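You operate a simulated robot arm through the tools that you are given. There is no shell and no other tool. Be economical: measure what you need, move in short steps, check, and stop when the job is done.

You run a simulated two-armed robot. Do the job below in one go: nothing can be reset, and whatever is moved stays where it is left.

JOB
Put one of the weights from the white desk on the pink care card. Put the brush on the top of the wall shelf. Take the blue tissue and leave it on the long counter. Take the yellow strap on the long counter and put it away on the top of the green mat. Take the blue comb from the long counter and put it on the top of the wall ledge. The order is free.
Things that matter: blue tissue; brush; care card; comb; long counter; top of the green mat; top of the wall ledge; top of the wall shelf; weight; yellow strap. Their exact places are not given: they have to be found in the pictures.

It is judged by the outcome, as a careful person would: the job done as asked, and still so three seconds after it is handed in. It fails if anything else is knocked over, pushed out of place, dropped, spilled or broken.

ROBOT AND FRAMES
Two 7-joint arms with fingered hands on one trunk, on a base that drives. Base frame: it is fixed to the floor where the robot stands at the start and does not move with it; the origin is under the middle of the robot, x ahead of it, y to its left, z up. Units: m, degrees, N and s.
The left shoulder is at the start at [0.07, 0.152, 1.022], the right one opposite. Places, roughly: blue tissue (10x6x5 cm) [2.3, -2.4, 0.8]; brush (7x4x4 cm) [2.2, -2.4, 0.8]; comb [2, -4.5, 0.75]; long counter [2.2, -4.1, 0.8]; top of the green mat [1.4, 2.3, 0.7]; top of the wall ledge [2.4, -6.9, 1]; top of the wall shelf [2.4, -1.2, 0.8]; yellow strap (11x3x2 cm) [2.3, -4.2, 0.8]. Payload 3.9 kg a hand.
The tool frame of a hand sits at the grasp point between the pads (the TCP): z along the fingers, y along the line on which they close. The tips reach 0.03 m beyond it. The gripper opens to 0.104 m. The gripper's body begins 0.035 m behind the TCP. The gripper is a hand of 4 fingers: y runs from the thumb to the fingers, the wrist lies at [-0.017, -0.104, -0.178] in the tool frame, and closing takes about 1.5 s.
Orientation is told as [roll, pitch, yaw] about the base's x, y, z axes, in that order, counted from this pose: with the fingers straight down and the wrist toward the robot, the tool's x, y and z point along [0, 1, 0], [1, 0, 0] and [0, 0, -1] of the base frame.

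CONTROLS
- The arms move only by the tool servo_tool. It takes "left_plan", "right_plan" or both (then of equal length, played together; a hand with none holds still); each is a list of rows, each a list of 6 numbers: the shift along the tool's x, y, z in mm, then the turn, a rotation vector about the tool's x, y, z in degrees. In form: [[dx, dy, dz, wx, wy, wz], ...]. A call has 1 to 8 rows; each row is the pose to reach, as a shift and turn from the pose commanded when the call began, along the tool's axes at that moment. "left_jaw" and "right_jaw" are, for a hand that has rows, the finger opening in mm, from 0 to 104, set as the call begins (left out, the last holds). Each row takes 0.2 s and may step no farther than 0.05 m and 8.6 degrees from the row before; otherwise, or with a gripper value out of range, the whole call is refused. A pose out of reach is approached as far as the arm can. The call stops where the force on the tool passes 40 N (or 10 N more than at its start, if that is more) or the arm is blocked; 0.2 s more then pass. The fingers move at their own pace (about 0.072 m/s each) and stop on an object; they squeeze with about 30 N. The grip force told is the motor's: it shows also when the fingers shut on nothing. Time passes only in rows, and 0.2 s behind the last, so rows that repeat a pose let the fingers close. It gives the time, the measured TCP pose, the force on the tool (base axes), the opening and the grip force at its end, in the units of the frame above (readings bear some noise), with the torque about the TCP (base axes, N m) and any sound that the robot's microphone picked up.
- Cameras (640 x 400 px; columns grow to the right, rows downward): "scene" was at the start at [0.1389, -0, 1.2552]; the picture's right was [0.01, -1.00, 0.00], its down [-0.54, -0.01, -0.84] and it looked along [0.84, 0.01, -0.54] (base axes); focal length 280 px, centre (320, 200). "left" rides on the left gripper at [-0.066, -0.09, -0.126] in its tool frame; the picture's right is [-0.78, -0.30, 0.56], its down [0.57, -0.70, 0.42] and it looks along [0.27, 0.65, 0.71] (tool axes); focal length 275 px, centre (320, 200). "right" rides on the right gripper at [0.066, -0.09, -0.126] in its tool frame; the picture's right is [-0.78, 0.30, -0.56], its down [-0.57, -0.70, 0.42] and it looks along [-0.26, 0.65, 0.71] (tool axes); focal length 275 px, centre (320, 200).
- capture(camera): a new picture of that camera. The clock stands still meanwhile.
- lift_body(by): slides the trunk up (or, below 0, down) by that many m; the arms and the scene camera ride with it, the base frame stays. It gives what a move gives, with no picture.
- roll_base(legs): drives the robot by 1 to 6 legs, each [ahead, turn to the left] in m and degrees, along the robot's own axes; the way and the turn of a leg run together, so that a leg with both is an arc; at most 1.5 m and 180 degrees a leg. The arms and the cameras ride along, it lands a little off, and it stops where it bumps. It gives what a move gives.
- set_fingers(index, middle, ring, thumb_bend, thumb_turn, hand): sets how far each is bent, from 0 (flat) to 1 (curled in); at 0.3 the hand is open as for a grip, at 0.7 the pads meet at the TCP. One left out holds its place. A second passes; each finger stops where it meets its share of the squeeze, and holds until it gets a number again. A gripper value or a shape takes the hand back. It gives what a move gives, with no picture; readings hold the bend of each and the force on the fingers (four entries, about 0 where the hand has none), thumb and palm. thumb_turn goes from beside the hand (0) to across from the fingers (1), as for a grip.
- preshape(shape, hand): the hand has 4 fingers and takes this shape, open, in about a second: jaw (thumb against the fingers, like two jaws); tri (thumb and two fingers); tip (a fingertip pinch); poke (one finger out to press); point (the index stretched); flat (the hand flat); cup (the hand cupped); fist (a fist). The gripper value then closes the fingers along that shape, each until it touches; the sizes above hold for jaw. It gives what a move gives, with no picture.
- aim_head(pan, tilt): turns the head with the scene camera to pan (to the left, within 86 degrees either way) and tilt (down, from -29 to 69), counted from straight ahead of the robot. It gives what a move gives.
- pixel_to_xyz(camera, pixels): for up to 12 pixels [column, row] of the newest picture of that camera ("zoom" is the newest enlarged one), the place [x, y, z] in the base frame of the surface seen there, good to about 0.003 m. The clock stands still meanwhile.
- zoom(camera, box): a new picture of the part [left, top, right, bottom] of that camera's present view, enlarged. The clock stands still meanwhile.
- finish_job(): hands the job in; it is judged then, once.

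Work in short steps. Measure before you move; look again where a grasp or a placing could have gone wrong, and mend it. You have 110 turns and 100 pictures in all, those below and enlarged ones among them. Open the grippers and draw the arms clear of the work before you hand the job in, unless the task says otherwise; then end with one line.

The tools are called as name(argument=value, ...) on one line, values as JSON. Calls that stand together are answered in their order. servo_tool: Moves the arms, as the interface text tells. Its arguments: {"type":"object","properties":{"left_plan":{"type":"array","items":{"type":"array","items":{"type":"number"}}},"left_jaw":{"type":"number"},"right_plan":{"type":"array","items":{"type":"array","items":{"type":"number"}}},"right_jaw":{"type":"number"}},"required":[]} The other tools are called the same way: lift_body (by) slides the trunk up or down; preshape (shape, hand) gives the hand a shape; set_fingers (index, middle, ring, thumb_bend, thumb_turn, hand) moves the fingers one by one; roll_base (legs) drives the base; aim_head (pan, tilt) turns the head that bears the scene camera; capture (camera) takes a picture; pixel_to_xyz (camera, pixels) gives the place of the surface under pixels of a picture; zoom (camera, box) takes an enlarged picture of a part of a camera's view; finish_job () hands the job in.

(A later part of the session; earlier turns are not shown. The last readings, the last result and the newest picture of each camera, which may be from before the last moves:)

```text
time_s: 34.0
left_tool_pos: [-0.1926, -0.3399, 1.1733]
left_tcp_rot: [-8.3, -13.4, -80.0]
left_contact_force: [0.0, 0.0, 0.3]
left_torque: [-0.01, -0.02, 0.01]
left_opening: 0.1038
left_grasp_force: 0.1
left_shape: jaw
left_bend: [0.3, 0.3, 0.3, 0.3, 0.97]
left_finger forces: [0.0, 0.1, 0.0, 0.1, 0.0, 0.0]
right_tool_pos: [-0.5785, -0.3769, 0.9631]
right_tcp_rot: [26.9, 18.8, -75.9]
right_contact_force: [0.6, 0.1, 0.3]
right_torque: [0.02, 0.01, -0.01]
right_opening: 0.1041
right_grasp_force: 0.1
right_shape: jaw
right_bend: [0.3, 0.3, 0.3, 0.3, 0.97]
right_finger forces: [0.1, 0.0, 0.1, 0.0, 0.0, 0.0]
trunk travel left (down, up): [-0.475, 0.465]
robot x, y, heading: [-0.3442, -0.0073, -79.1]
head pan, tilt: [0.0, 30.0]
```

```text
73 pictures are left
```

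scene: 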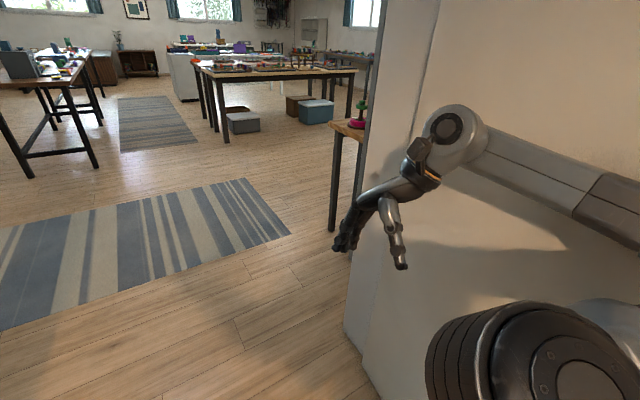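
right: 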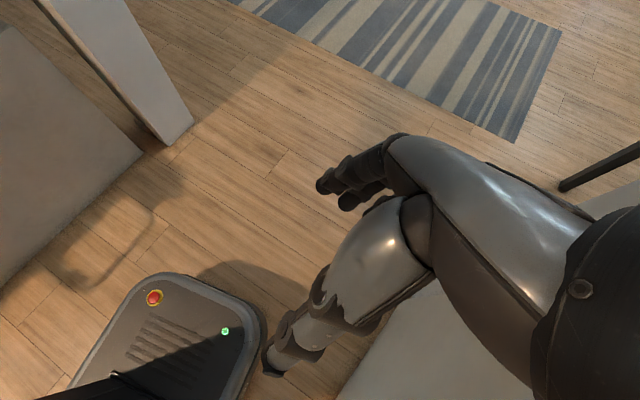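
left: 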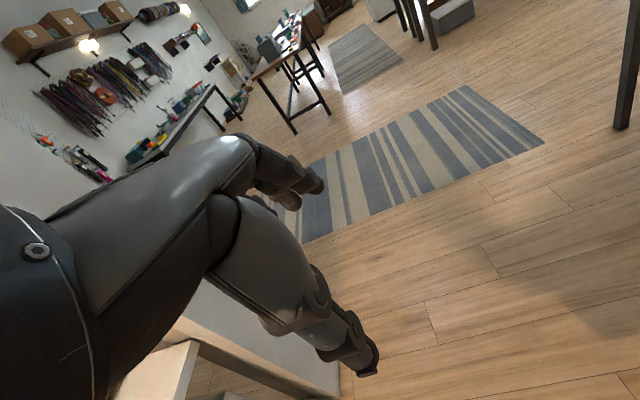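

The head is really at about -40°, likely jammed against the folded-in left forearm, and the right elbow presses the door. I turn the base back left to free the elbow and see how the arms respond.

roll_base(legs=[[0, 12]])

capture(camera="scene")

```text
time_s: 34.7
left_tool_pos: [-0.1928, -0.3745, 1.2278]
left_tcp_rot: [-19.8, -11.9, -68.4]
left_contact_force: [-2.0, -1.6, -0.8]
left_torque: [0.01, -0.14, 0.03]
left_opening: 0.1041
left_grasp_force: 0.1
left_shape: jaw
left_bend: [0.3, 0.3, 0.3, 0.3, 0.97]
left_finger forces: [0.0, 0.1, 0.0, 0.0, 0.1, 0.0]
right_tool_pos: [-0.6331, -0.398, 0.9328]
right_tcp_rot: [34.8, 27.4, -84.8]
right_contact_force: [0.7, 0.8, -2.3]
right_torque: [0.0, 0.01, -0.02]
right_opening: 0.104
right_grasp_force: 0.0
right_shape: jaw
right_bend: [0.3, 0.3, 0.3, 0.3, 0.97]
right_finger forces: [0.1, 0.0, 0.0, 0.0, 0.0, 0.1]
trunk travel left (down, up): [-0.475, 0.465]
robot x, y, heading: [-0.3414, -0.0098, -78.8]
head pan, tilt: [0.0, 30.0]
stopped in leg 1: the robot was blocked; the commanded pose is now the measured one
```

```text
72 pictures are left
```

scene: 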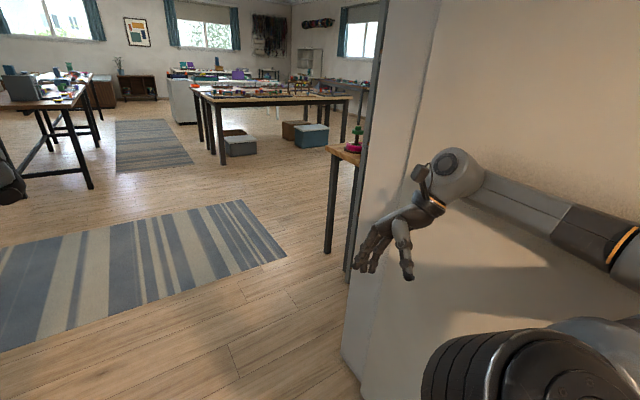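

The head is blocked by something on its left, most likely the left forearm. I turn the head back right to unload it and test the left arm alone, moving down and forward.

aim_head(pan=-60, tilt=30)

servo_tool(left_plan=[[0, 20, 10, 0, 0, 0], [0, 50, 25, 0, 0, 0], [0, 80, 40, 0, 0, 0], [0, 110, 60, 0, 0, 0]])

capture(camera="scene")

```text
time_s: 36.0
left_tool_pos: [-0.1966, -0.3698, 1.2318]
left_tcp_rot: [-20.6, -12.1, -69.2]
left_contact_force: [11.9, -1.3, -0.4]
left_torque: [-0.04, 0.56, -0.17]
left_opening: 0.1039
left_grasp_force: 0.1
left_shape: jaw
left_bend: [0.3, 0.3, 0.3, 0.3, 0.97]
left_finger forces: [0.0, 0.1, 0.1, 0.0, 0.0, 0.0]
right_tool_pos: [-0.6313, -0.3974, 0.9285]
right_tcp_rot: [35.6, 27.9, -84.7]
right_contact_force: [1.6, 0.4, 0.6]
right_torque: [-0.07, 0.06, -0.01]
right_opening: 0.1041
right_grasp_force: 0.1
right_shape: jaw
right_bend: [0.3, 0.3, 0.3, 0.3, 0.97]
right_finger forces: [0.0, 0.0, 0.0, 0.0, 0.0, 0.0]
trunk travel left (down, up): [-0.475, 0.465]
robot x, y, heading: [-0.3427, -0.0085, -78.8]
head pan, tilt: [-60.0, 30.0]
```

```text
time_s: 36.3
left_tool_pos: [-0.1244, -0.3779, 1.2918]
left_tcp_rot: [-34.3, -9.6, -57.9]
left_contact_force: [5.4, 10.0, 4.3]
left_torque: [-0.19, 0.02, 0.02]
left_opening: 0.104
left_grasp_force: 0.1
left_shape: jaw
left_bend: [0.3, 0.3, 0.3, 0.3, 0.98]
left_finger forces: [0.0, 0.1, 0.0, 0.1, 0.0, 0.0]
left hand out of reach, approached as far as the arm can: row 1
right_tool_pos: [-0.6165, -0.4154, 0.9187]
right_tcp_rot: [39.6, 33.2, -84.6]
right_contact_force: [2.7, 0.9, 4.9]
right_torque: [-0.16, 0.39, 0.0]
right_opening: 0.1041
right_grasp_force: 0.2
right_shape: jaw
right_bend: [0.3, 0.3, 0.3, 0.3, 0.97]
right_finger forces: [0.0, 0.0, 0.1, 0.0, 0.0, 0.0]
trunk travel left (down, up): [-0.475, 0.465]
robot x, y, heading: [-0.3388, -0.0199, -75.7]
head pan, tilt: [-60.0, 30.0]
stopped in row 1 (left hand): the arm was blocked; the commanded pose is now the measured one
```

```text
71 pictures are left
```

scene: 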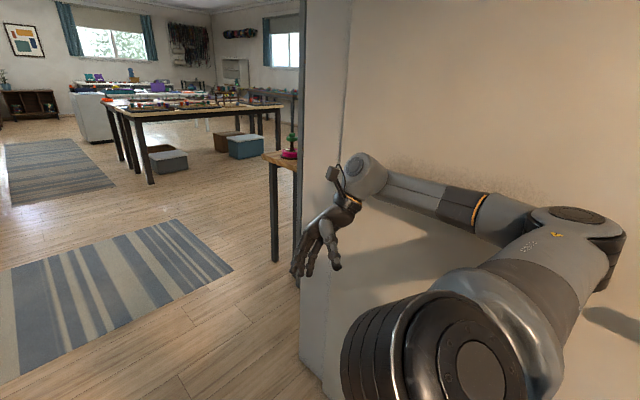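

The base has now moved to -75.7°, so it is coming free. I continue turning left away from the door.

roll_base(legs=[[0, 15]])

capture(camera="scene")

```text
time_s: 37.1
left_tool_pos: [-0.0963, -0.3601, 1.4387]
left_tcp_rot: [-59.4, -13.6, -46.5]
left_contact_force: [37.2, 14.6, 18.5]
left_torque: [0.93, -0.01, -0.9]
left_opening: 0.1038
left_grasp_force: 0.0
left_shape: jaw
left_bend: [0.3, 0.3, 0.29, 0.3, 0.98]
left_finger forces: [0.1, 0.1, 0.1, 0.0, 0.0, 0.0]
right_tool_pos: [-0.6259, -0.4611, 0.8892]
right_tcp_rot: [48.6, 41.2, -77.5]
right_contact_force: [2.7, -0.5, 2.8]
right_torque: [-0.11, 0.28, 0.11]
right_opening: 0.1042
right_grasp_force: 0.1
right_shape: jaw
right_bend: [0.3, 0.3, 0.3, 0.3, 0.97]
right_finger forces: [0.1, 0.0, 0.0, 0.0, 0.0, 0.1]
trunk travel left (down, up): [-0.475, 0.465]
robot x, y, heading: [-0.3359, -0.0234, -70.7]
head pan, tilt: [-60.0, 30.0]
stopped in leg 1: the robot was blocked; the commanded pose is now the measured one
```

```text
70 pictures are left
```

scene: 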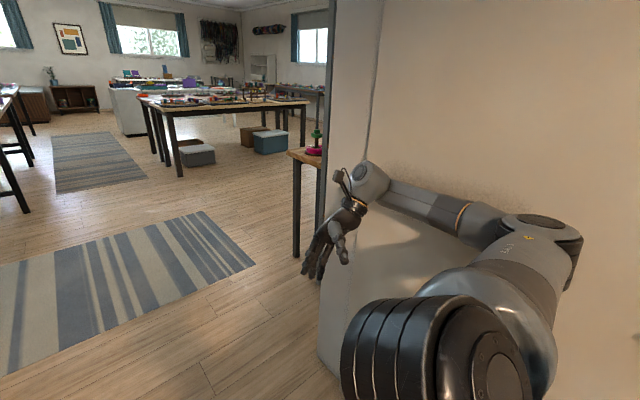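

The left hand now reads 37 N. I look through the left hand's camera to see what it is touching.

capture(camera="left")

aim_head(pan=-40, tilt=0)

capture(camera="scene")

```text
69 pictures are left
```

left: 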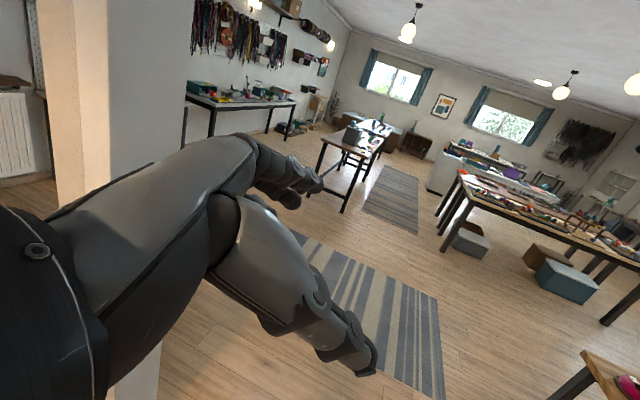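

```text
time_s: 38.0
left_tool_pos: [-0.1112, -0.3658, 1.4394]
left_tcp_rot: [-61.1, -12.1, -49.4]
left_contact_force: [-30.6, -15.4, -19.6]
left_torque: [-0.71, 0.37, 0.2]
left_opening: 0.1039
left_grasp_force: 0.1
left_shape: jaw
left_bend: [0.3, 0.3, 0.3, 0.3, 0.97]
left_finger forces: [0.0, 0.0, 0.0, 0.0, 0.1, 0.0]
right_tool_pos: [-0.6275, -0.4596, 0.8884]
right_tcp_rot: [48.7, 40.9, -76.6]
right_contact_force: [-0.4, 0.0, -0.6]
right_torque: [0.05, -0.04, 0.01]
right_opening: 0.104
right_grasp_force: 0.1
right_shape: jaw
right_bend: [0.3, 0.3, 0.3, 0.3, 0.97]
right_finger forces: [0.1, 0.1, 0.1, 0.0, 0.0, 0.0]
trunk travel left (down, up): [-0.475, 0.465]
robot x, y, heading: [-0.339, -0.0235, -71.2]
head pan, tilt: [-40.0, 0.0]
```

```text
68 pictures are left
```

scene: 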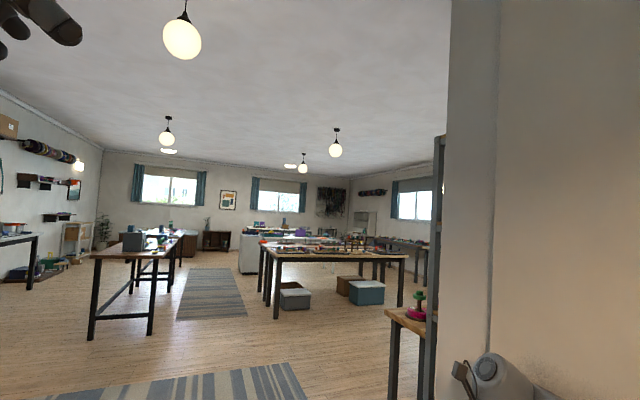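

The left hand is in free air, tilted up and close to the head. I try to drive it forward, left and down in the robot's frame.

servo_tool(left_plan=[[32, 25, 14, 0, 0, 0], [63, 50, 29, 0, 0, 0], [95, 75, 43, 0, 0, 0], [126, 100, 58, 0, 0, 0], [158, 126, 72, 0, 0, 0], [190, 151, 87, 0, 0, 0], [221, 176, 101, 0, 0, 0]])

```text
time_s: 38.4
left_tool_pos: [-0.0612, -0.4045, 1.4456]
left_tcp_rot: [-67.0, -7.4, -42.2]
left_contact_force: [-48.9, -23.2, -5.0]
left_torque: [-0.21, -0.29, 0.99]
left_opening: 0.1035
left_grasp_force: 0.0
left_shape: jaw
left_bend: [0.31, 0.31, 0.31, 0.3, 0.97]
left_finger forces: [0.1, 0.0, 0.0, 0.0, 0.1, 0.1]
right_tool_pos: [-0.6271, -0.4915, 0.9111]
right_tcp_rot: [50.6, 39.2, -74.8]
right_contact_force: [-3.9, -2.8, -2.7]
right_torque: [0.14, -0.27, 0.0]
right_opening: 0.1041
right_grasp_force: 0.1
right_shape: jaw
right_bend: [0.3, 0.3, 0.3, 0.3, 0.97]
right_finger forces: [0.1, 0.0, 0.0, 0.1, 0.0, 0.1]
trunk travel left (down, up): [-0.475, 0.465]
robot x, y, heading: [-0.3349, -0.0242, -70.4]
head pan, tilt: [-40.0, 0.0]
stopped in row 1 (right hand): the arm was blocked; the commanded pose is now the measured one
```

Now the right arm is reported blocked. I look at the right arm again to see where it touches.

aim_head(pan=-80, tilt=35)

capture(camera="scene")

pixel_to_xyz(camera="scene", pixels=[[450, 60], [500, 130], [540, 160], [560, 250], [250, 100], [300, 60], [200, 250], [400, 150]])

```text
time_s: 39.4
left_tool_pos: [-0.0611, -0.3865, 1.454]
left_tcp_rot: [-66.6, -9.1, -40.7]
left_contact_force: [-20.9, -17.6, 2.8]
left_torque: [0.51, -0.3, 0.2]
left_opening: 0.104
left_grasp_force: 0.0
left_shape: jaw
left_bend: [0.3, 0.3, 0.3, 0.3, 0.97]
left_finger forces: [0.0, 0.0, 0.0, 0.1, 0.0, 0.0]
right_tool_pos: [-0.6272, -0.4871, 0.904]
right_tcp_rot: [51.1, 40.5, -74.5]
right_contact_force: [-1.1, -1.3, -1.1]
right_torque: [0.07, -0.04, 0.06]
right_opening: 0.1039
right_grasp_force: 0.0
right_shape: jaw
right_bend: [0.3, 0.3, 0.3, 0.3, 0.97]
right_finger forces: [0.0, 0.0, 0.0, 0.1, 0.0, 0.1]
trunk travel left (down, up): [-0.475, 0.465]
robot x, y, heading: [-0.3348, -0.0221, -69.8]
head pan, tilt: [-80.0, 35.0]
```

```text
67 pictures are left
```

scene: 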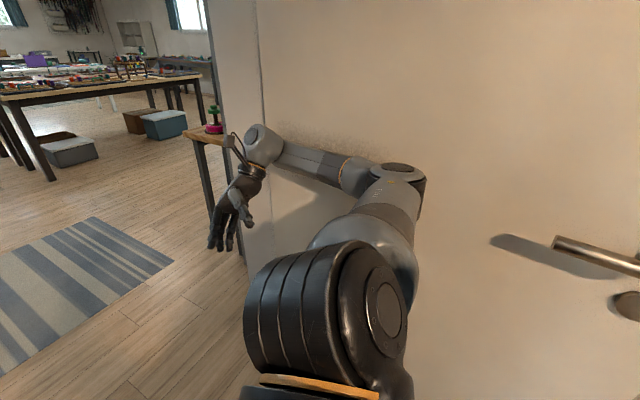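

```text
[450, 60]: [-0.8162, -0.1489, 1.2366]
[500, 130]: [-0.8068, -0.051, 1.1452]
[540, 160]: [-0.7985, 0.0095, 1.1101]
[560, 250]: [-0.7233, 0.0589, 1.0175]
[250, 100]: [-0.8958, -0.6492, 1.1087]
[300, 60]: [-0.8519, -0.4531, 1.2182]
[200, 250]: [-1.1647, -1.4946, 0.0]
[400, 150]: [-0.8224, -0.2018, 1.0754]
```

The right elbow is now hardly at the door. I move the right hand alone forward and inward in small rows.

servo_tool(right_plan=[[21, 17, -10, 0, 0, 0], [42, 34, -20, 0, 0, 0], [63, 51, -30, 0, 0, 0], [84, 68, -40, 0, 0, 0], [105, 84, -50, 0, 0, 0], [126, 101, -60, 0, 0, 0], [147, 118, -70, 0, 0, 0], [168, 135, -80, 0, 0, 0]])

capture(camera="scene")

```text
time_s: 39.8
left_tool_pos: [0.0156, -0.3689, 1.4906]
left_tcp_rot: [-73.6, -5.2, -25.3]
left_contact_force: [2.2, 10.6, 8.5]
left_torque: [0.28, -0.16, 0.16]
left_opening: 0.1028
left_grasp_force: 0.1
left_shape: jaw
left_bend: [0.3, 0.3, 0.29, 0.31, 0.98]
left_finger forces: [0.0, 0.0, 0.0, 0.0, 0.0, 0.1]
right_tool_pos: [-0.6256, -0.5142, 0.9438]
right_tcp_rot: [54.0, 36.1, -71.6]
right_contact_force: [0.7, 0.4, 0.3]
right_torque: [-0.03, 0.07, 0.03]
right_opening: 0.1039
right_grasp_force: 0.1
right_shape: jaw
right_bend: [0.3, 0.3, 0.3, 0.3, 0.97]
right_finger forces: [0.0, 0.0, 0.0, 0.0, 0.0, 0.1]
right hand out of reach, approached as far as the arm can: row 1
trunk travel left (down, up): [-0.475, 0.465]
robot x, y, heading: [-0.3386, -0.0227, -68.5]
head pan, tilt: [-80.0, 35.0]
stopped in row 1 (right hand): the arm was blocked; the commanded pose is now the measured one
```

```text
66 pictures are left
```

scene: 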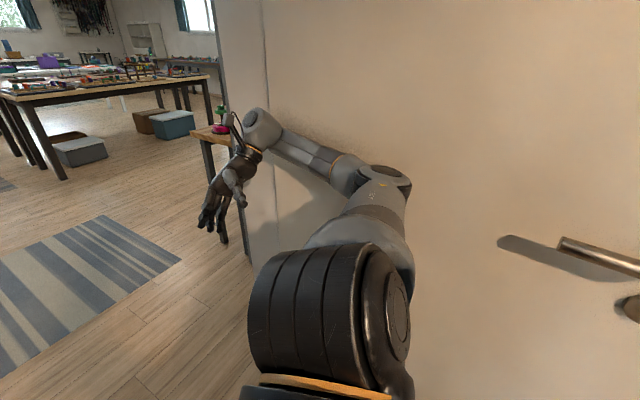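

Small progress. I now try driving the base forward and slightly left, away from the door.

roll_base(legs=[[0.4, 0]])

aim_head(pan=-80, tilt=50)

capture(camera="scene")

```text
time_s: 40.8
left_tool_pos: [0.0379, -0.338, 1.5716]
left_tcp_rot: [-92.6, 1.2, -24.2]
left_contact_force: [-18.3, -7.2, 26.2]
left_torque: [1.6, -0.2, 0.51]
left_opening: 0.103
left_grasp_force: 0.1
left_shape: jaw
left_bend: [0.29, 0.3, 0.29, 0.31, 0.97]
left_finger forces: [0.1, 0.0, 0.0, 0.1, 0.0, 0.1]
right_tool_pos: [-0.6375, -0.5746, 0.9687]
right_tcp_rot: [52.9, 40.2, -73.4]
right_contact_force: [-5.9, -1.5, -1.6]
right_torque: [0.02, -0.23, -0.2]
right_opening: 0.1042
right_grasp_force: 0.1
right_shape: jaw
right_bend: [0.3, 0.3, 0.3, 0.3, 0.97]
right_finger forces: [0.0, 0.0, 0.0, 0.0, 0.0, 0.1]
trunk travel left (down, up): [-0.475, 0.465]
robot x, y, heading: [-0.3184, -0.0618, -66.9]
head pan, tilt: [-80.0, 35.0]
stopped in leg 1: the robot was blocked; the commanded pose is now the measured one
```

```text
time_s: 41.6
left_tool_pos: [0.0383, -0.337, 1.5722]
left_tcp_rot: [-93.0, 1.9, -24.6]
left_contact_force: [-19.6, -6.1, 3.8]
left_torque: [0.06, 0.24, 0.59]
left_opening: 0.1039
left_grasp_force: 0.1
left_shape: jaw
left_bend: [0.3, 0.3, 0.3, 0.3, 0.97]
left_finger forces: [0.1, 0.1, 0.1, 0.1, 0.0, 0.0]
right_tool_pos: [-0.6388, -0.58, 0.968]
right_tcp_rot: [53.0, 39.7, -73.4]
right_contact_force: [6.4, -3.4, 23.5]
right_torque: [-0.77, 1.15, 0.31]
right_opening: 0.1039
right_grasp_force: 0.1
right_shape: jaw
right_bend: [0.3, 0.3, 0.3, 0.3, 0.97]
right_finger forces: [0.0, 0.0, 0.0, 0.0, 0.0, 0.0]
trunk travel left (down, up): [-0.475, 0.465]
robot x, y, heading: [-0.3188, -0.059, -67.0]
head pan, tilt: [-80.0, 50.0]
```

```text
65 pictures are left
```

scene: 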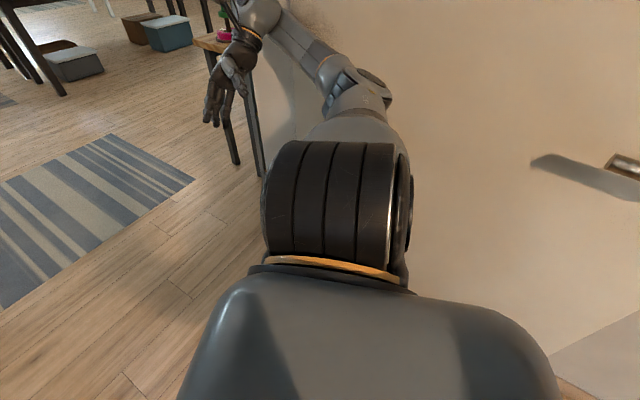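

The base advanced 4 cm. I check the left arm with the head turned left.

aim_head(pan=50, tilt=10)

capture(camera="scene")

```text
time_s: 43.7
left_tool_pos: [0.0629, -0.3634, 1.5525]
left_tcp_rot: [-89.2, 2.6, -20.1]
left_contact_force: [-3.3, -12.6, -2.7]
left_torque: [-0.23, 0.1, -0.1]
left_opening: 0.1028
left_grasp_force: 0.1
left_shape: jaw
left_bend: [0.29, 0.29, 0.29, 0.31, 0.98]
left_finger forces: [0.0, 0.1, 0.0, 0.0, 0.0, 0.0]
right_tool_pos: [-0.6405, -0.5799, 0.9624]
right_tcp_rot: [51.7, 41.1, -75.3]
right_contact_force: [-3.0, -2.3, -6.1]
right_torque: [0.28, -0.37, 0.0]
right_opening: 0.104
right_grasp_force: 0.0
right_shape: jaw
right_bend: [0.3, 0.3, 0.3, 0.3, 0.97]
right_finger forces: [0.1, 0.0, 0.1, 0.1, 0.0, 0.0]
trunk travel left (down, up): [-0.475, 0.465]
robot x, y, heading: [-0.321, -0.0559, -66.7]
head pan, tilt: [50.0, 10.0]
```

```text
64 pictures are left
```

scene: 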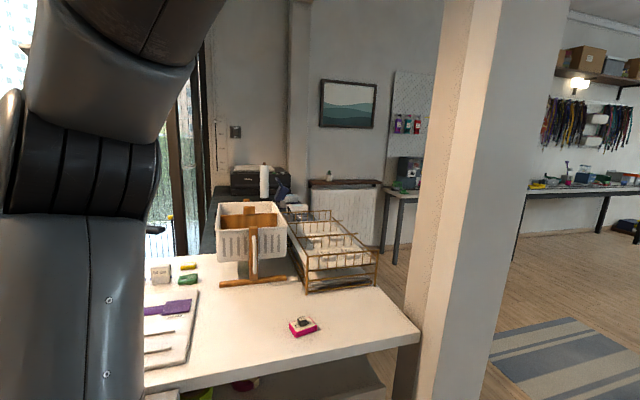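

The head moves freely again, and the left hand now points forward, horizontally, up at z 1.55. I bring the left arm back down while rotating it to the pointing-down pose.

servo_tool(left_plan=[[30, 3, 5, 4.9, 4.9, 4.9], [60, 6, 10, 9.8, 9.8, 9.8], [90, 9, 15, 14.7, 14.7, 14.7], [120, 12, 20, 19.6, 19.6, 19.6], [150, 15, 25, 24.5, 24.5, 24.5], [180, 18, 30, 29.4, 29.4, 29.4], [210, 21, 35, 34.3, 34.3, 34.3]])

```text
time_s: 44.0
left_tool_pos: [0.1374, -0.3584, 1.539]
left_tcp_rot: [-88.1, 7.3, -7.7]
left_contact_force: [24.1, 25.6, -10.9]
left_torque: [-0.29, 0.07, -1.19]
left_opening: 0.1012
left_grasp_force: 0.2
left_shape: jaw
left_bend: [0.29, 0.29, 0.28, 0.32, 0.98]
left_finger forces: [0.0, 0.0, 0.1, 0.0, 0.0, 0.1]
right_tool_pos: [-0.6452, -0.5933, 0.9627]
right_tcp_rot: [49.6, 44.6, -78.6]
right_contact_force: [1.0, 0.2, -1.5]
right_torque: [0.05, -0.14, 0.08]
right_opening: 0.1041
right_grasp_force: 0.0
right_shape: jaw
right_bend: [0.3, 0.3, 0.3, 0.3, 0.97]
right_finger forces: [0.0, 0.1, 0.0, 0.0, 0.1, 0.0]
trunk travel left (down, up): [-0.475, 0.465]
robot x, y, heading: [-0.3202, -0.0635, -64.1]
head pan, tilt: [50.0, 10.0]
stopped in row 1 (right hand): the arm was blocked; the commanded pose is now the measured one
```

The right arm still rubs on the door; I drive forward again, which carries it away from the door.

roll_base(legs=[[0.3, 0]])

roll_base(legs=[[0.3, 0]])

aim_head(pan=-75, tilt=35)

capture(camera="scene")

```text
time_s: 45.1
left_tool_pos: [0.0228, -0.3294, 1.6354]
left_tcp_rot: [-108.8, 6.2, -27.6]
left_contact_force: [-3.8, 6.1, 7.0]
left_torque: [0.64, 0.02, 0.2]
left_opening: 0.1037
left_grasp_force: 0.2
left_shape: jaw
left_bend: [0.3, 0.3, 0.3, 0.3, 0.97]
left_finger forces: [0.0, 0.0, 0.0, 0.0, 0.0, 0.0]
right_tool_pos: [-0.6644, -0.6654, 0.9674]
right_tcp_rot: [56.9, 41.4, -79.9]
right_contact_force: [1.5, 2.7, 1.1]
right_torque: [-0.05, 0.13, -0.05]
right_opening: 0.104
right_grasp_force: 0.0
right_shape: jaw
right_bend: [0.3, 0.3, 0.3, 0.3, 0.97]
right_finger forces: [0.1, 0.0, 0.0, 0.1, 0.0, 0.1]
trunk travel left (down, up): [-0.475, 0.465]
robot x, y, heading: [-0.2887, -0.1185, -63.4]
head pan, tilt: [50.0, 10.0]
stopped in leg 1: the force on the tool passed its limit (the readings are from after the stop); the commanded pose is now the measured one
```

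```text
time_s: 45.8
left_tool_pos: [0.1149, -0.3699, 1.6113]
left_tcp_rot: [-111.9, 16.4, -17.0]
left_contact_force: [-10.6, -8.8, -17.1]
left_torque: [-1.07, 0.36, 1.0]
left_opening: 0.1036
left_grasp_force: 0.0
left_shape: jaw
left_bend: [0.31, 0.31, 0.31, 0.29, 0.97]
left_finger forces: [0.0, 0.0, 0.1, 0.1, 0.0, 0.0]
right_tool_pos: [-0.6716, -0.6797, 0.9719]
right_tcp_rot: [52.9, 45.5, -86.4]
right_contact_force: [-1.5, -0.3, -0.7]
right_torque: [0.06, -0.07, 0.0]
right_opening: 0.1039
right_grasp_force: 0.1
right_shape: jaw
right_bend: [0.3, 0.3, 0.3, 0.3, 0.97]
right_finger forces: [0.0, 0.0, 0.1, 0.1, 0.1, 0.0]
trunk travel left (down, up): [-0.475, 0.465]
robot x, y, heading: [-0.2867, -0.1164, -61.6]
head pan, tilt: [50.0, 10.0]
stopped in leg 1: the robot was blocked; the commanded pose is now the measured one
```

```text
time_s: 47.9
left_tool_pos: [0.1386, -0.3597, 1.6082]
left_tcp_rot: [-111.8, 16.8, -13.1]
left_contact_force: [47.9, 4.5, -14.2]
left_torque: [-0.86, -1.85, -1.32]
left_opening: 0.1035
left_grasp_force: 0.1
left_shape: jaw
left_bend: [0.3, 0.3, 0.3, 0.31, 0.98]
left_finger forces: [0.0, 0.1, 0.1, 0.1, 0.0, 0.1]
right_tool_pos: [-0.6787, -0.6714, 0.9585]
right_tcp_rot: [49.5, 48.5, -90.6]
right_contact_force: [1.4, 1.1, 0.8]
right_torque: [-0.12, 0.08, -0.07]
right_opening: 0.1036
right_grasp_force: 0.1
right_shape: jaw
right_bend: [0.3, 0.3, 0.3, 0.3, 0.97]
right_finger forces: [0.1, 0.1, 0.1, 0.1, 0.0, 0.0]
trunk travel left (down, up): [-0.475, 0.465]
robot x, y, heading: [-0.2897, -0.1195, -60.8]
head pan, tilt: [-75.0, 35.0]
```

```text
63 pictures are left
```

scene: 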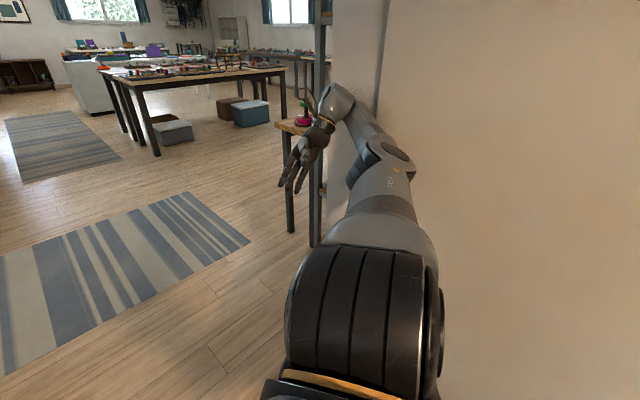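

The right arm is nearly past the door edge. I measure the elbow, shoulder and door edge positions.

pixel_to_xyz(camera="scene", pixels=[[390, 150], [405, 170], [400, 210], [340, 100], [372, 130], [380, 60], [420, 120], [335, 60], [360, 300], [440, 300]])

```text
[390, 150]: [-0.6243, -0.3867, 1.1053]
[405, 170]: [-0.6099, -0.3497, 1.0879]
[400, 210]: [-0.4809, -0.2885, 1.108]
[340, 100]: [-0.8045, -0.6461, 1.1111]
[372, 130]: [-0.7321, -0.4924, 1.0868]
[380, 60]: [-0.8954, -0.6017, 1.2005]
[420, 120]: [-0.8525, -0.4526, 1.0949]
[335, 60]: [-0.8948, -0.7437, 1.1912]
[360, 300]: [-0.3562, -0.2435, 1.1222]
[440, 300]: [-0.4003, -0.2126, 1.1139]
```

The right forearm is splayed outward with its wrist at the door edge. I pull the right hand away from the door, straight along +x.

servo_tool(right_plan=[[30, 0, 36, 0, 0, 0], [60, 0, 72, 0, 0, 0], [90, 0, 108, 0, 0, 0], [120, 0, 144, 0, 0, 0]])

servo_tool(right_plan=[[30, 0, 36, 0, 0, 0], [60, 0, 72, 0, 0, 0], [90, 0, 108, 0, 0, 0], [120, 0, 144, 0, 0, 0]])

capture(camera="scene")

```text
time_s: 48.3
left_tool_pos: [0.0733, -0.3877, 1.6216]
left_tcp_rot: [-114.7, 17.6, -21.8]
left_contact_force: [2.4, -7.6, -7.1]
left_torque: [-0.72, -0.07, -0.11]
left_opening: 0.1037
left_grasp_force: 0.0
left_shape: jaw
left_bend: [0.3, 0.3, 0.3, 0.3, 0.97]
left_finger forces: [0.0, 0.0, 0.0, 0.1, 0.0, 0.0]
right_tool_pos: [-0.6653, -0.6977, 0.9484]
right_tcp_rot: [56.8, 42.8, -79.8]
right_contact_force: [11.7, -3.5, 3.6]
right_torque: [0.14, 0.78, 0.6]
right_opening: 0.1036
right_grasp_force: 0.1
right_shape: jaw
right_bend: [0.3, 0.3, 0.3, 0.3, 0.97]
right_finger forces: [0.1, 0.0, 0.1, 0.1, 0.0, 0.0]
trunk travel left (down, up): [-0.475, 0.465]
robot x, y, heading: [-0.2856, -0.1177, -60.9]
head pan, tilt: [-75.0, 35.0]
stopped in row 2 (right hand): the arm was blocked; the commanded pose is now the measured one
```

```text
time_s: 48.6
left_tool_pos: [0.0851, -0.3885, 1.6113]
left_tcp_rot: [-116.9, 20.9, -23.9]
left_contact_force: [-14.6, 1.5, -35.1]
left_torque: [-1.97, 0.36, 1.77]
left_opening: 0.103
left_grasp_force: 0.1
left_shape: jaw
left_bend: [0.31, 0.31, 0.31, 0.29, 0.98]
left_finger forces: [0.0, 0.2, 0.0, 0.0, 0.0, 0.0]
right_tool_pos: [-0.6634, -0.6984, 0.9451]
right_tcp_rot: [58.5, 40.7, -80.7]
right_contact_force: [-1.1, 1.0, -0.1]
right_torque: [-0.03, 0.01, -0.05]
right_opening: 0.1041
right_grasp_force: 0.0
right_shape: jaw
right_bend: [0.3, 0.3, 0.3, 0.3, 0.97]
right_finger forces: [0.0, 0.0, 0.1, 0.1, 0.0, 0.0]
trunk travel left (down, up): [-0.475, 0.465]
robot x, y, heading: [-0.2873, -0.1201, -60.1]
head pan, tilt: [-75.0, 35.0]
stopped in row 1 (left hand): the arm was blocked; the commanded pose is now the measured one
```

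```text
62 pictures are left
```

scene: 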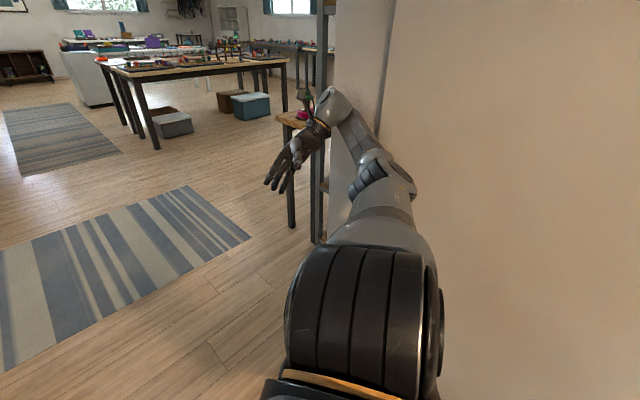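

Now the left arm is the one blocked. I look at the left arm up high to understand its configuration.

aim_head(pan=35, tilt=-15)

capture(camera="scene")

pixel_to_xyz(camera="scene", pixels=[[50, 100], [100, 200], [150, 150], [200, 100], [250, 60], [60, 300], [320, 60], [400, 60]])

```text
time_s: 50.5
left_tool_pos: [0.0743, -0.3734, 1.6324]
left_tcp_rot: [-120.9, 20.5, -29.3]
left_contact_force: [-46.4, 1.6, 13.5]
left_torque: [1.03, 2.02, 1.43]
left_opening: 0.1038
left_grasp_force: 0.2
left_shape: jaw
left_bend: [0.3, 0.3, 0.3, 0.29, 0.97]
left_finger forces: [0.0, 0.1, 0.0, 0.0, 0.0, 0.1]
right_tool_pos: [-0.668, -0.6923, 0.9412]
right_tcp_rot: [55.9, 42.7, -82.7]
right_contact_force: [-0.1, -1.0, 0.0]
right_torque: [0.05, -0.03, 0.06]
right_opening: 0.1039
right_grasp_force: 0.1
right_shape: jaw
right_bend: [0.3, 0.3, 0.3, 0.3, 0.97]
right_finger forces: [0.0, 0.0, 0.0, 0.0, 0.0, 0.0]
trunk travel left (down, up): [-0.475, 0.465]
robot x, y, heading: [-0.2876, -0.1165, -60.6]
head pan, tilt: [35.0, -15.0]
```

```text
61 pictures are left
```

scene: 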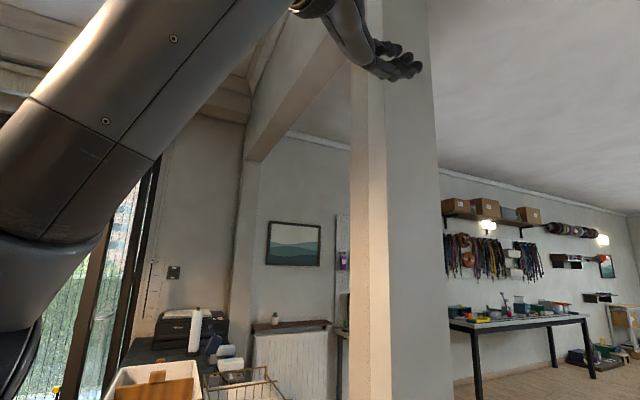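

```text
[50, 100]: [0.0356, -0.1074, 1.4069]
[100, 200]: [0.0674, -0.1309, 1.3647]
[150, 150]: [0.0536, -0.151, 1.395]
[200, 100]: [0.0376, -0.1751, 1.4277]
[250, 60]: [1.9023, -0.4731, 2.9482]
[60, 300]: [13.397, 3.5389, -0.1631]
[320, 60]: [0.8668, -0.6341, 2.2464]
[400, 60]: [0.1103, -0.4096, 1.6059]
```

The left forearm rises just left of the head with the hand up high, in free air. I move the left hand forward, left and down.

servo_tool(left_plan=[[0, 0, 0, 0, 0, 0], [19, 36, -14, 0, 0, 0], [38, 72, -28, 0, 0, 0], [57, 108, -42, 0, 0, 0], [76, 144, -56, 0, 0, 0], [95, 180, -70, 0, 0, 0]])

servo_tool(right_plan=[[0, 0, 0, 0, 0, 0], [25, 15, 10, 0, 0, 0], [50, 30, 20, 0, 0, 0], [75, 45, 30, 0, 0, 0]])

```text
time_s: 50.9
left_tool_pos: [0.1713, -0.3934, 1.5967]
left_tcp_rot: [-116.9, 23.8, -9.4]
left_contact_force: [-6.9, -3.8, 4.8]
left_torque: [0.18, 0.31, 0.33]
left_opening: 0.1031
left_grasp_force: 0.0
left_shape: jaw
left_bend: [0.3, 0.3, 0.3, 0.31, 0.97]
left_finger forces: [0.0, 0.1, 0.1, 0.1, 0.2, 0.1]
right_tool_pos: [-0.6761, -0.6853, 0.9209]
right_tcp_rot: [51.2, 49.2, -89.3]
right_contact_force: [-2.3, 0.2, -2.7]
right_torque: [0.05, -0.19, -0.03]
right_opening: 0.104
right_grasp_force: 0.1
right_shape: jaw
right_bend: [0.3, 0.3, 0.3, 0.3, 0.97]
right_finger forces: [0.0, 0.0, 0.1, 0.1, 0.0, 0.0]
trunk travel left (down, up): [-0.475, 0.465]
robot x, y, heading: [-0.2868, -0.1177, -60.2]
head pan, tilt: [35.0, -15.0]
stopped in row 1 (right hand): the arm was blocked; the commanded pose is now the measured one
```

```text
time_s: 51.4
left_tool_pos: [0.1649, -0.3726, 1.6103]
left_tcp_rot: [-123.2, 27.0, -16.4]
left_contact_force: [8.5, 10.6, 0.5]
left_torque: [0.49, -0.03, -1.2]
left_opening: 0.1034
left_grasp_force: 0.0
left_shape: jaw
left_bend: [0.3, 0.3, 0.29, 0.3, 0.97]
left_finger forces: [0.1, 0.1, 0.1, 0.1, 0.0, 0.0]
right_tool_pos: [-0.6845, -0.6753, 0.8934]
right_tcp_rot: [44.6, 55.2, -95.5]
right_contact_force: [0.0, -0.9, -0.6]
right_torque: [0.0, -0.03, 0.03]
right_opening: 0.1038
right_grasp_force: 0.0
right_shape: jaw
right_bend: [0.3, 0.3, 0.3, 0.3, 0.97]
right_finger forces: [0.1, 0.1, 0.1, 0.0, 0.0, 0.0]
right hand out of reach, approached as far as the arm can: row 2
trunk travel left (down, up): [-0.475, 0.465]
robot x, y, heading: [-0.2852, -0.1206, -59.5]
head pan, tilt: [35.0, -15.0]
stopped in row 2 (left hand): the force on the tool passed its limit (the readings are from after the stop); the commanded pose is now the measured one
```

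Both arms have strayed from their normal posture. I command both together back toward the pointing-down pose ahead of the robot: the right hand inward, the left hand down.

servo_tool(left_plan=[[26, 18, -15, 2, 7.6, 3.3], [52, 36, -30, 4, 15.2, 6.6], [78, 54, -45, 6, 22.8, 9.9], [104, 72, -60, 8, 30.4, 13.2], [130, 90, -75, 10, 38, 16.5], [156, 108, -90, 12, 45.6, 19.8], [182, 126, -105, 14, 53.2, 23.1], [208, 144, -120, 16, 60.8, 26.4]], right_plan=[[26, -8, 20, -3.5, -5.2, -4.8], [52, -16, 40, -7, -10.4, -9.6], [78, -24, 60, -10.5, -15.6, -14.4], [104, -32, 80, -14, -20.8, -19.2], [130, -40, 100, -17.5, -26, -24], [156, -48, 120, -21, -31.2, -28.8], [182, -56, 140, -24.5, -36.4, -33.6], [208, -64, 160, -28, -41.6, -38.4]])

```text
time_s: 51.9
left_tool_pos: [0.0565, -0.4412, 1.5674]
left_tcp_rot: [-107.9, 17.5, -15.1]
left_contact_force: [26.0, -1.1, -5.3]
left_torque: [-0.58, -1.01, -1.0]
left_opening: 0.1036
left_grasp_force: 0.1
left_shape: jaw
left_bend: [0.3, 0.3, 0.3, 0.3, 0.97]
left_finger forces: [0.0, 0.0, 0.0, 0.1, 0.1, 0.1]
right_tool_pos: [-0.6746, -0.7078, 0.899]
right_tcp_rot: [49.7, 43.1, -85.4]
right_contact_force: [0.6, 0.0, 1.2]
right_torque: [-0.08, 0.03, -0.01]
right_opening: 0.1037
right_grasp_force: 0.0
right_shape: jaw
right_bend: [0.3, 0.3, 0.3, 0.3, 0.97]
right_finger forces: [0.1, 0.1, 0.0, 0.1, 0.0, 0.0]
trunk travel left (down, up): [-0.475, 0.465]
robot x, y, heading: [-0.2848, -0.1204, -59.7]
head pan, tilt: [35.0, -15.0]
stopped in row 2 (right hand): the arm was blocked; the commanded pose is now the measured one
```

That helped a little (left lower, right less tilted). I repeat the same correction twice.

servo_tool(left_plan=[[26, 18, -15, 2, 7.6, 3.3], [52, 36, -30, 4, 15.2, 6.6], [78, 54, -45, 6, 22.8, 9.9], [104, 72, -60, 8, 30.4, 13.2], [130, 90, -75, 10, 38, 16.5], [156, 108, -90, 12, 45.6, 19.8], [182, 126, -105, 14, 53.2, 23.1], [208, 144, -120, 16, 60.8, 26.4]], right_plan=[[26, -8, 20, -3.5, -5.2, -4.8], [52, -16, 40, -7, -10.4, -9.6], [78, -24, 60, -10.5, -15.6, -14.4], [104, -32, 80, -14, -20.8, -19.2], [130, -40, 100, -17.5, -26, -24], [156, -48, 120, -21, -31.2, -28.8], [182, -56, 140, -24.5, -36.4, -33.6], [208, -64, 160, -28, -41.6, -38.4]])

servo_tool(left_plan=[[26, 18, -15, 2, 7.6, 3.3], [52, 36, -30, 4, 15.2, 6.6], [78, 54, -45, 6, 22.8, 9.9], [104, 72, -60, 8, 30.4, 13.2], [130, 90, -75, 10, 38, 16.5], [156, 108, -90, 12, 45.6, 19.8], [182, 126, -105, 14, 53.2, 23.1], [208, 144, -120, 16, 60.8, 26.4]], right_plan=[[26, -8, 20, -3.5, -5.2, -4.8], [52, -16, 40, -7, -10.4, -9.6], [78, -24, 60, -10.5, -15.6, -14.4], [104, -32, 80, -14, -20.8, -19.2], [130, -40, 100, -17.5, -26, -24], [156, -48, 120, -21, -31.2, -28.8], [182, -56, 140, -24.5, -36.4, -33.6], [208, -64, 160, -28, -41.6, -38.4]])

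aim_head(pan=-60, tilt=35)

capture(camera="scene")

```text
time_s: 53.7
left_tool_pos: [0.1102, -0.4206, 1.306]
left_tcp_rot: [-47.5, -4.8, -38.6]
left_contact_force: [0.4, -0.2, -0.4]
left_torque: [0.01, 0.01, -0.02]
left_opening: 0.1039
left_grasp_force: 0.0
left_shape: jaw
left_bend: [0.3, 0.3, 0.3, 0.3, 0.97]
left_finger forces: [0.0, 0.0, 0.1, 0.1, 0.1, 0.1]
right_tool_pos: [-0.4305, -0.6786, 0.9792]
right_tcp_rot: [13.3, -0.7, -65.5]
right_contact_force: [0.8, 0.3, 0.2]
right_torque: [0.01, 0.03, 0.03]
right_opening: 0.1039
right_grasp_force: 0.0
right_shape: jaw
right_bend: [0.3, 0.3, 0.3, 0.3, 0.97]
right_finger forces: [0.0, 0.0, 0.0, 0.1, 0.0, 0.0]
trunk travel left (down, up): [-0.475, 0.465]
robot x, y, heading: [-0.2869, -0.1189, -60.1]
head pan, tilt: [35.0, -15.0]
```

```text
time_s: 55.5
left_tool_pos: [0.3701, -0.3344, 1.2458]
left_tcp_rot: [15.2, 3.1, -66.8]
left_contact_force: [0.2, 1.2, -1.1]
left_torque: [-0.02, 0.01, -0.01]
left_opening: 0.104
left_grasp_force: 0.0
left_shape: jaw
left_bend: [0.3, 0.3, 0.3, 0.3, 0.97]
left_finger forces: [0.1, 0.0, 0.0, 0.1, 0.1, 0.1]
right_tool_pos: [-0.2634, -0.6425, 1.0108]
right_tcp_rot: [-38.6, -19.7, -22.7]
right_contact_force: [-0.3, -0.4, -0.5]
right_torque: [-0.02, 0.03, -0.04]
right_opening: 0.1038
right_grasp_force: 0.1
right_shape: jaw
right_bend: [0.3, 0.3, 0.3, 0.3, 0.97]
right_finger forces: [0.1, 0.0, 0.0, 0.0, 0.1, 0.1]
right hand out of reach, approached as far as the arm can: row 4, 5, 6, 7, 8
trunk travel left (down, up): [-0.475, 0.465]
robot x, y, heading: [-0.2853, -0.1151, -60.4]
head pan, tilt: [35.0, -15.0]
```

```text
time_s: 57.2
left_tool_pos: [0.3685, -0.3346, 1.2468]
left_tcp_rot: [15.2, 2.8, -66.7]
left_contact_force: [0.3, 0.3, -0.4]
left_torque: [0.0, -0.02, 0.0]
left_opening: 0.1041
left_grasp_force: 0.0
left_shape: jaw
left_bend: [0.3, 0.3, 0.3, 0.3, 0.97]
left_finger forces: [0.0, 0.1, 0.1, 0.1, 0.0, 0.0]
right_tool_pos: [-0.2654, -0.6431, 1.0116]
right_tcp_rot: [-38.4, -19.8, -22.8]
right_contact_force: [-0.3, 0.1, -0.2]
right_torque: [0.01, -0.02, 0.0]
right_opening: 0.1037
right_grasp_force: 0.1
right_shape: jaw
right_bend: [0.3, 0.3, 0.3, 0.3, 0.97]
right_finger forces: [0.0, 0.1, 0.0, 0.0, 0.0, 0.0]
trunk travel left (down, up): [-0.475, 0.465]
robot x, y, heading: [-0.2847, -0.1168, -60.5]
head pan, tilt: [-60.0, 35.0]
```

```text
60 pictures are left
```

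scene: 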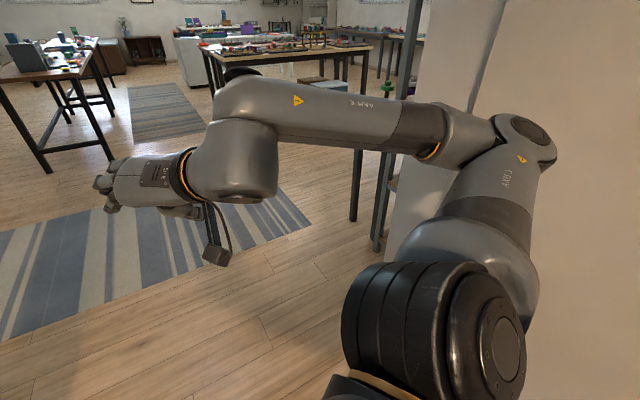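

Both arms are free now. I set both hands back to the standard pose (pointing down, in front of the robot).

servo_tool(left_plan=[[-33, 2, 20, -0.3, -2.2, -1], [-67, 5, 40, -0.5, -4.4, -2], [-100, 7, 60, -0.8, -6.6, -3], [-133, 9, 80, -1.1, -8.8, -4], [-166, 11, 100, -1.4, -11, -5], [-200, 14, 120, -1.6, -13.2, -6], [-233, 16, 140, -1.9, -15.4, -7]], right_plan=[[-7, 4, 0, 4.4, 4.3, 4.1], [-15, 7, 0, 8.7, 8.6, 8.2], [-22, 11, 0, 13.1, 12.9, 12.3], [-30, 15, 0, 17.4, 17.3, 16.5], [-37, 19, 0, 21.8, 21.6, 20.6], [-45, 22, 0, 26.1, 25.9, 24.7], [-52, 26, 0, 30.5, 30.2, 28.8]])

aim_head(pan=0, tilt=25)

capture(camera="scene")

```text
time_s: 58.8
left_tool_pos: [0.1967, -0.4162, 1.0504]
left_tcp_rot: [0.0, 0.2, -60.2]
left_contact_force: [0.4, -0.5, 0.0]
left_torque: [0.02, -0.01, -0.01]
left_opening: 0.1039
left_grasp_force: 0.2
left_shape: jaw
left_bend: [0.3, 0.3, 0.3, 0.3, 0.97]
left_finger forces: [0.0, 0.0, 0.0, 0.1, 0.0, 0.0]
right_tool_pos: [-0.2646, -0.6857, 1.0534]
right_tcp_rot: [-0.3, -0.2, -59.7]
right_contact_force: [0.7, -0.3, -0.4]
right_torque: [0.01, -0.02, 0.0]
right_opening: 0.1035
right_grasp_force: 0.0
right_shape: jaw
right_bend: [0.3, 0.3, 0.3, 0.3, 0.97]
right_finger forces: [0.0, 0.0, 0.1, 0.0, 0.0, 0.0]
trunk travel left (down, up): [-0.475, 0.465]
robot x, y, heading: [-0.285, -0.1179, -60.2]
head pan, tilt: [-60.0, 35.0]
```

```text
time_s: 60.1
left_tool_pos: [0.1976, -0.4159, 1.0506]
left_tcp_rot: [0.0, 0.2, -60.1]
left_contact_force: [-0.3, -0.5, -0.6]
left_torque: [0.03, 0.01, 0.0]
left_opening: 0.1041
left_grasp_force: 0.0
left_shape: jaw
left_bend: [0.3, 0.3, 0.3, 0.3, 0.97]
left_finger forces: [0.0, 0.0, 0.1, 0.0, 0.0, 0.0]
right_tool_pos: [-0.2653, -0.6852, 1.054]
right_tcp_rot: [-0.5, -0.6, -59.7]
right_contact_force: [0.0, 0.2, 0.2]
right_torque: [0.0, -0.01, -0.01]
right_opening: 0.1036
right_grasp_force: 0.1
right_shape: jaw
right_bend: [0.3, 0.3, 0.3, 0.3, 0.97]
right_finger forces: [0.1, 0.0, 0.0, 0.1, 0.1, 0.1]
trunk travel left (down, up): [-0.475, 0.465]
robot x, y, heading: [-0.2889, -0.1159, -60.2]
head pan, tilt: [0.0, 25.0]
```

```text
59 pictures are left
```

scene: 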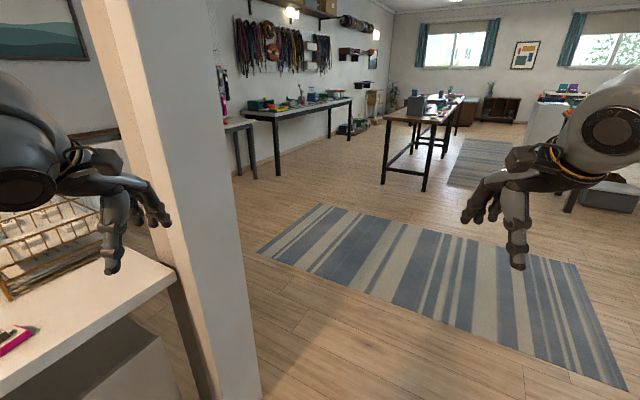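

Arms are fully recovered. I turn right 15° only, then arc forward past the pillar, keeping clear of the door.

roll_base(legs=[[0, -17], [0.4, -13], [0.7, 0], [0.7, 0]])

capture(camera="scene")

```text
time_s: 70.4
left_tool_pos: [0.0229, -2.4113, 1.0502]
left_tcp_rot: [0.0, 0.1, -89.7]
left_contact_force: [0.6, -0.2, -0.8]
left_torque: [0.0, 0.01, 0.02]
left_opening: 0.104
left_grasp_force: 0.1
left_shape: jaw
left_bend: [0.3, 0.3, 0.3, 0.3, 0.97]
left_finger forces: [0.0, 0.0, 0.0, 0.0, 0.0, 0.0]
right_tool_pos: [-0.5134, -2.4158, 1.0547]
right_tcp_rot: [-0.5, -0.4, -89.3]
right_contact_force: [0.2, -0.1, 0.6]
right_torque: [0.02, -0.01, -0.02]
right_opening: 0.1035
right_grasp_force: 0.0
right_shape: jaw
right_bend: [0.3, 0.3, 0.3, 0.3, 0.97]
right_finger forces: [0.1, 0.0, 0.1, 0.0, 0.0, 0.0]
trunk travel left (down, up): [-0.475, 0.465]
robot x, y, heading: [-0.2503, -1.9138, -90.1]
head pan, tilt: [0.0, 25.0]
```

```text
58 pictures are left
```

scene: 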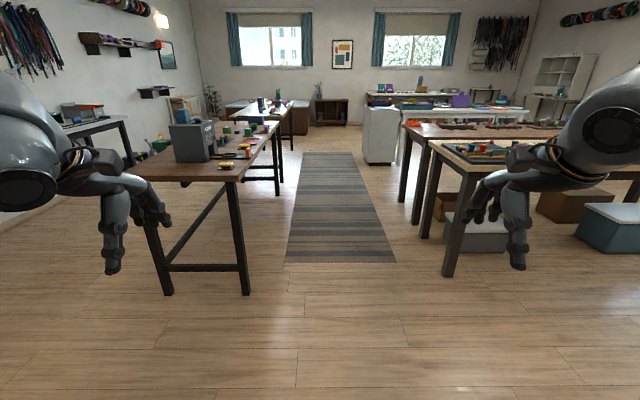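

Clear now at (-0.25,-1.91). I advance 0.4 m, turn left to face the pegboard desk, and approach.

roll_base(legs=[[0.4, 0], [0, 90], [0.9, 0]])

capture(camera="scene")

```text
time_s: 81.1
left_tool_pos: [1.1506, -2.0401, 1.051]
left_tcp_rot: [0.0, 0.1, 0.2]
left_contact_force: [-0.1, 0.6, 0.0]
left_torque: [-0.02, -0.01, 0.01]
left_opening: 0.104
left_grasp_force: 0.1
left_shape: jaw
left_bend: [0.3, 0.3, 0.3, 0.3, 0.97]
left_finger forces: [0.0, 0.0, 0.0, 0.1, 0.0, 0.1]
right_tool_pos: [1.1552, -2.5752, 1.0548]
right_tcp_rot: [-0.6, -0.4, 0.6]
right_contact_force: [0.2, -0.3, -0.7]
right_torque: [0.0, 0.01, 0.06]
right_opening: 0.104
right_grasp_force: 0.1
right_shape: jaw
right_bend: [0.3, 0.3, 0.3, 0.3, 0.97]
right_finger forces: [0.1, 0.1, 0.0, 0.0, 0.1, 0.1]
trunk travel left (down, up): [-0.475, 0.465]
robot x, y, heading: [0.6551, -2.3112, 0.2]
head pan, tilt: [0.0, 25.0]
```

```text
57 pictures are left
```

scene: 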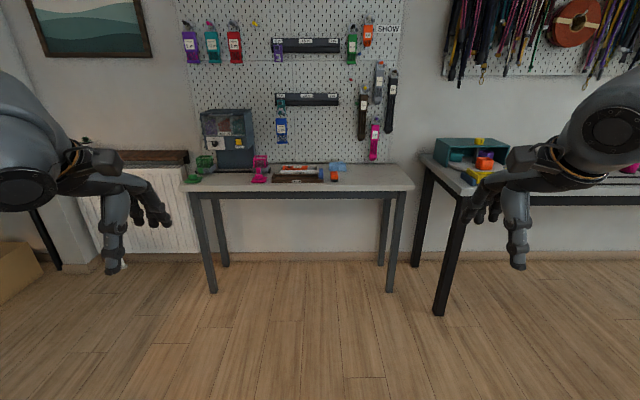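

The pegboard desk is ahead. I zoom in on its top.

zoom(camera="scene", box=[180, 100, 430, 256])

pixel_to_xyz(camera="scene", pixels=[[337, 166], [334, 176], [260, 160], [200, 160], [300, 170], [300, 190], [410, 188], [190, 190], [340, 172], [145, 155], [100, 165], [182, 155]])

```text
2.56 times, centred on (305, 178) of scene
```

zoom: 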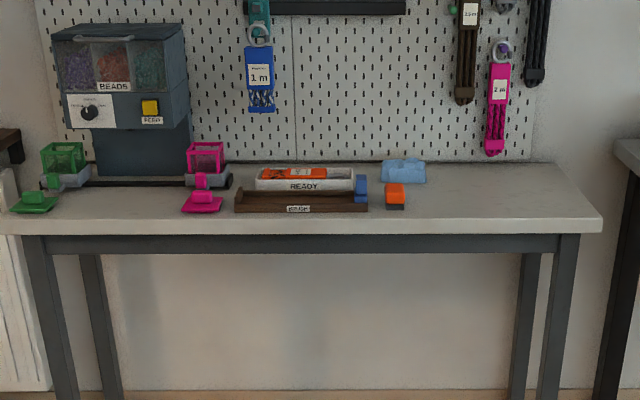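

```text
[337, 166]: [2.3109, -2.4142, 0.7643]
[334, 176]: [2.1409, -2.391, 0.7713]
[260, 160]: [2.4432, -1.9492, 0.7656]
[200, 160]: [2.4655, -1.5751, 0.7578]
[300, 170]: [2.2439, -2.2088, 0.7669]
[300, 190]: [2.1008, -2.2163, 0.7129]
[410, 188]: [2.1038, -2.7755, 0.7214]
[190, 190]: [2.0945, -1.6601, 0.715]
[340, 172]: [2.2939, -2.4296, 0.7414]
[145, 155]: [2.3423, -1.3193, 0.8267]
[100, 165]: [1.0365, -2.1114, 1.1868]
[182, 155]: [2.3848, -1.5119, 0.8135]
```

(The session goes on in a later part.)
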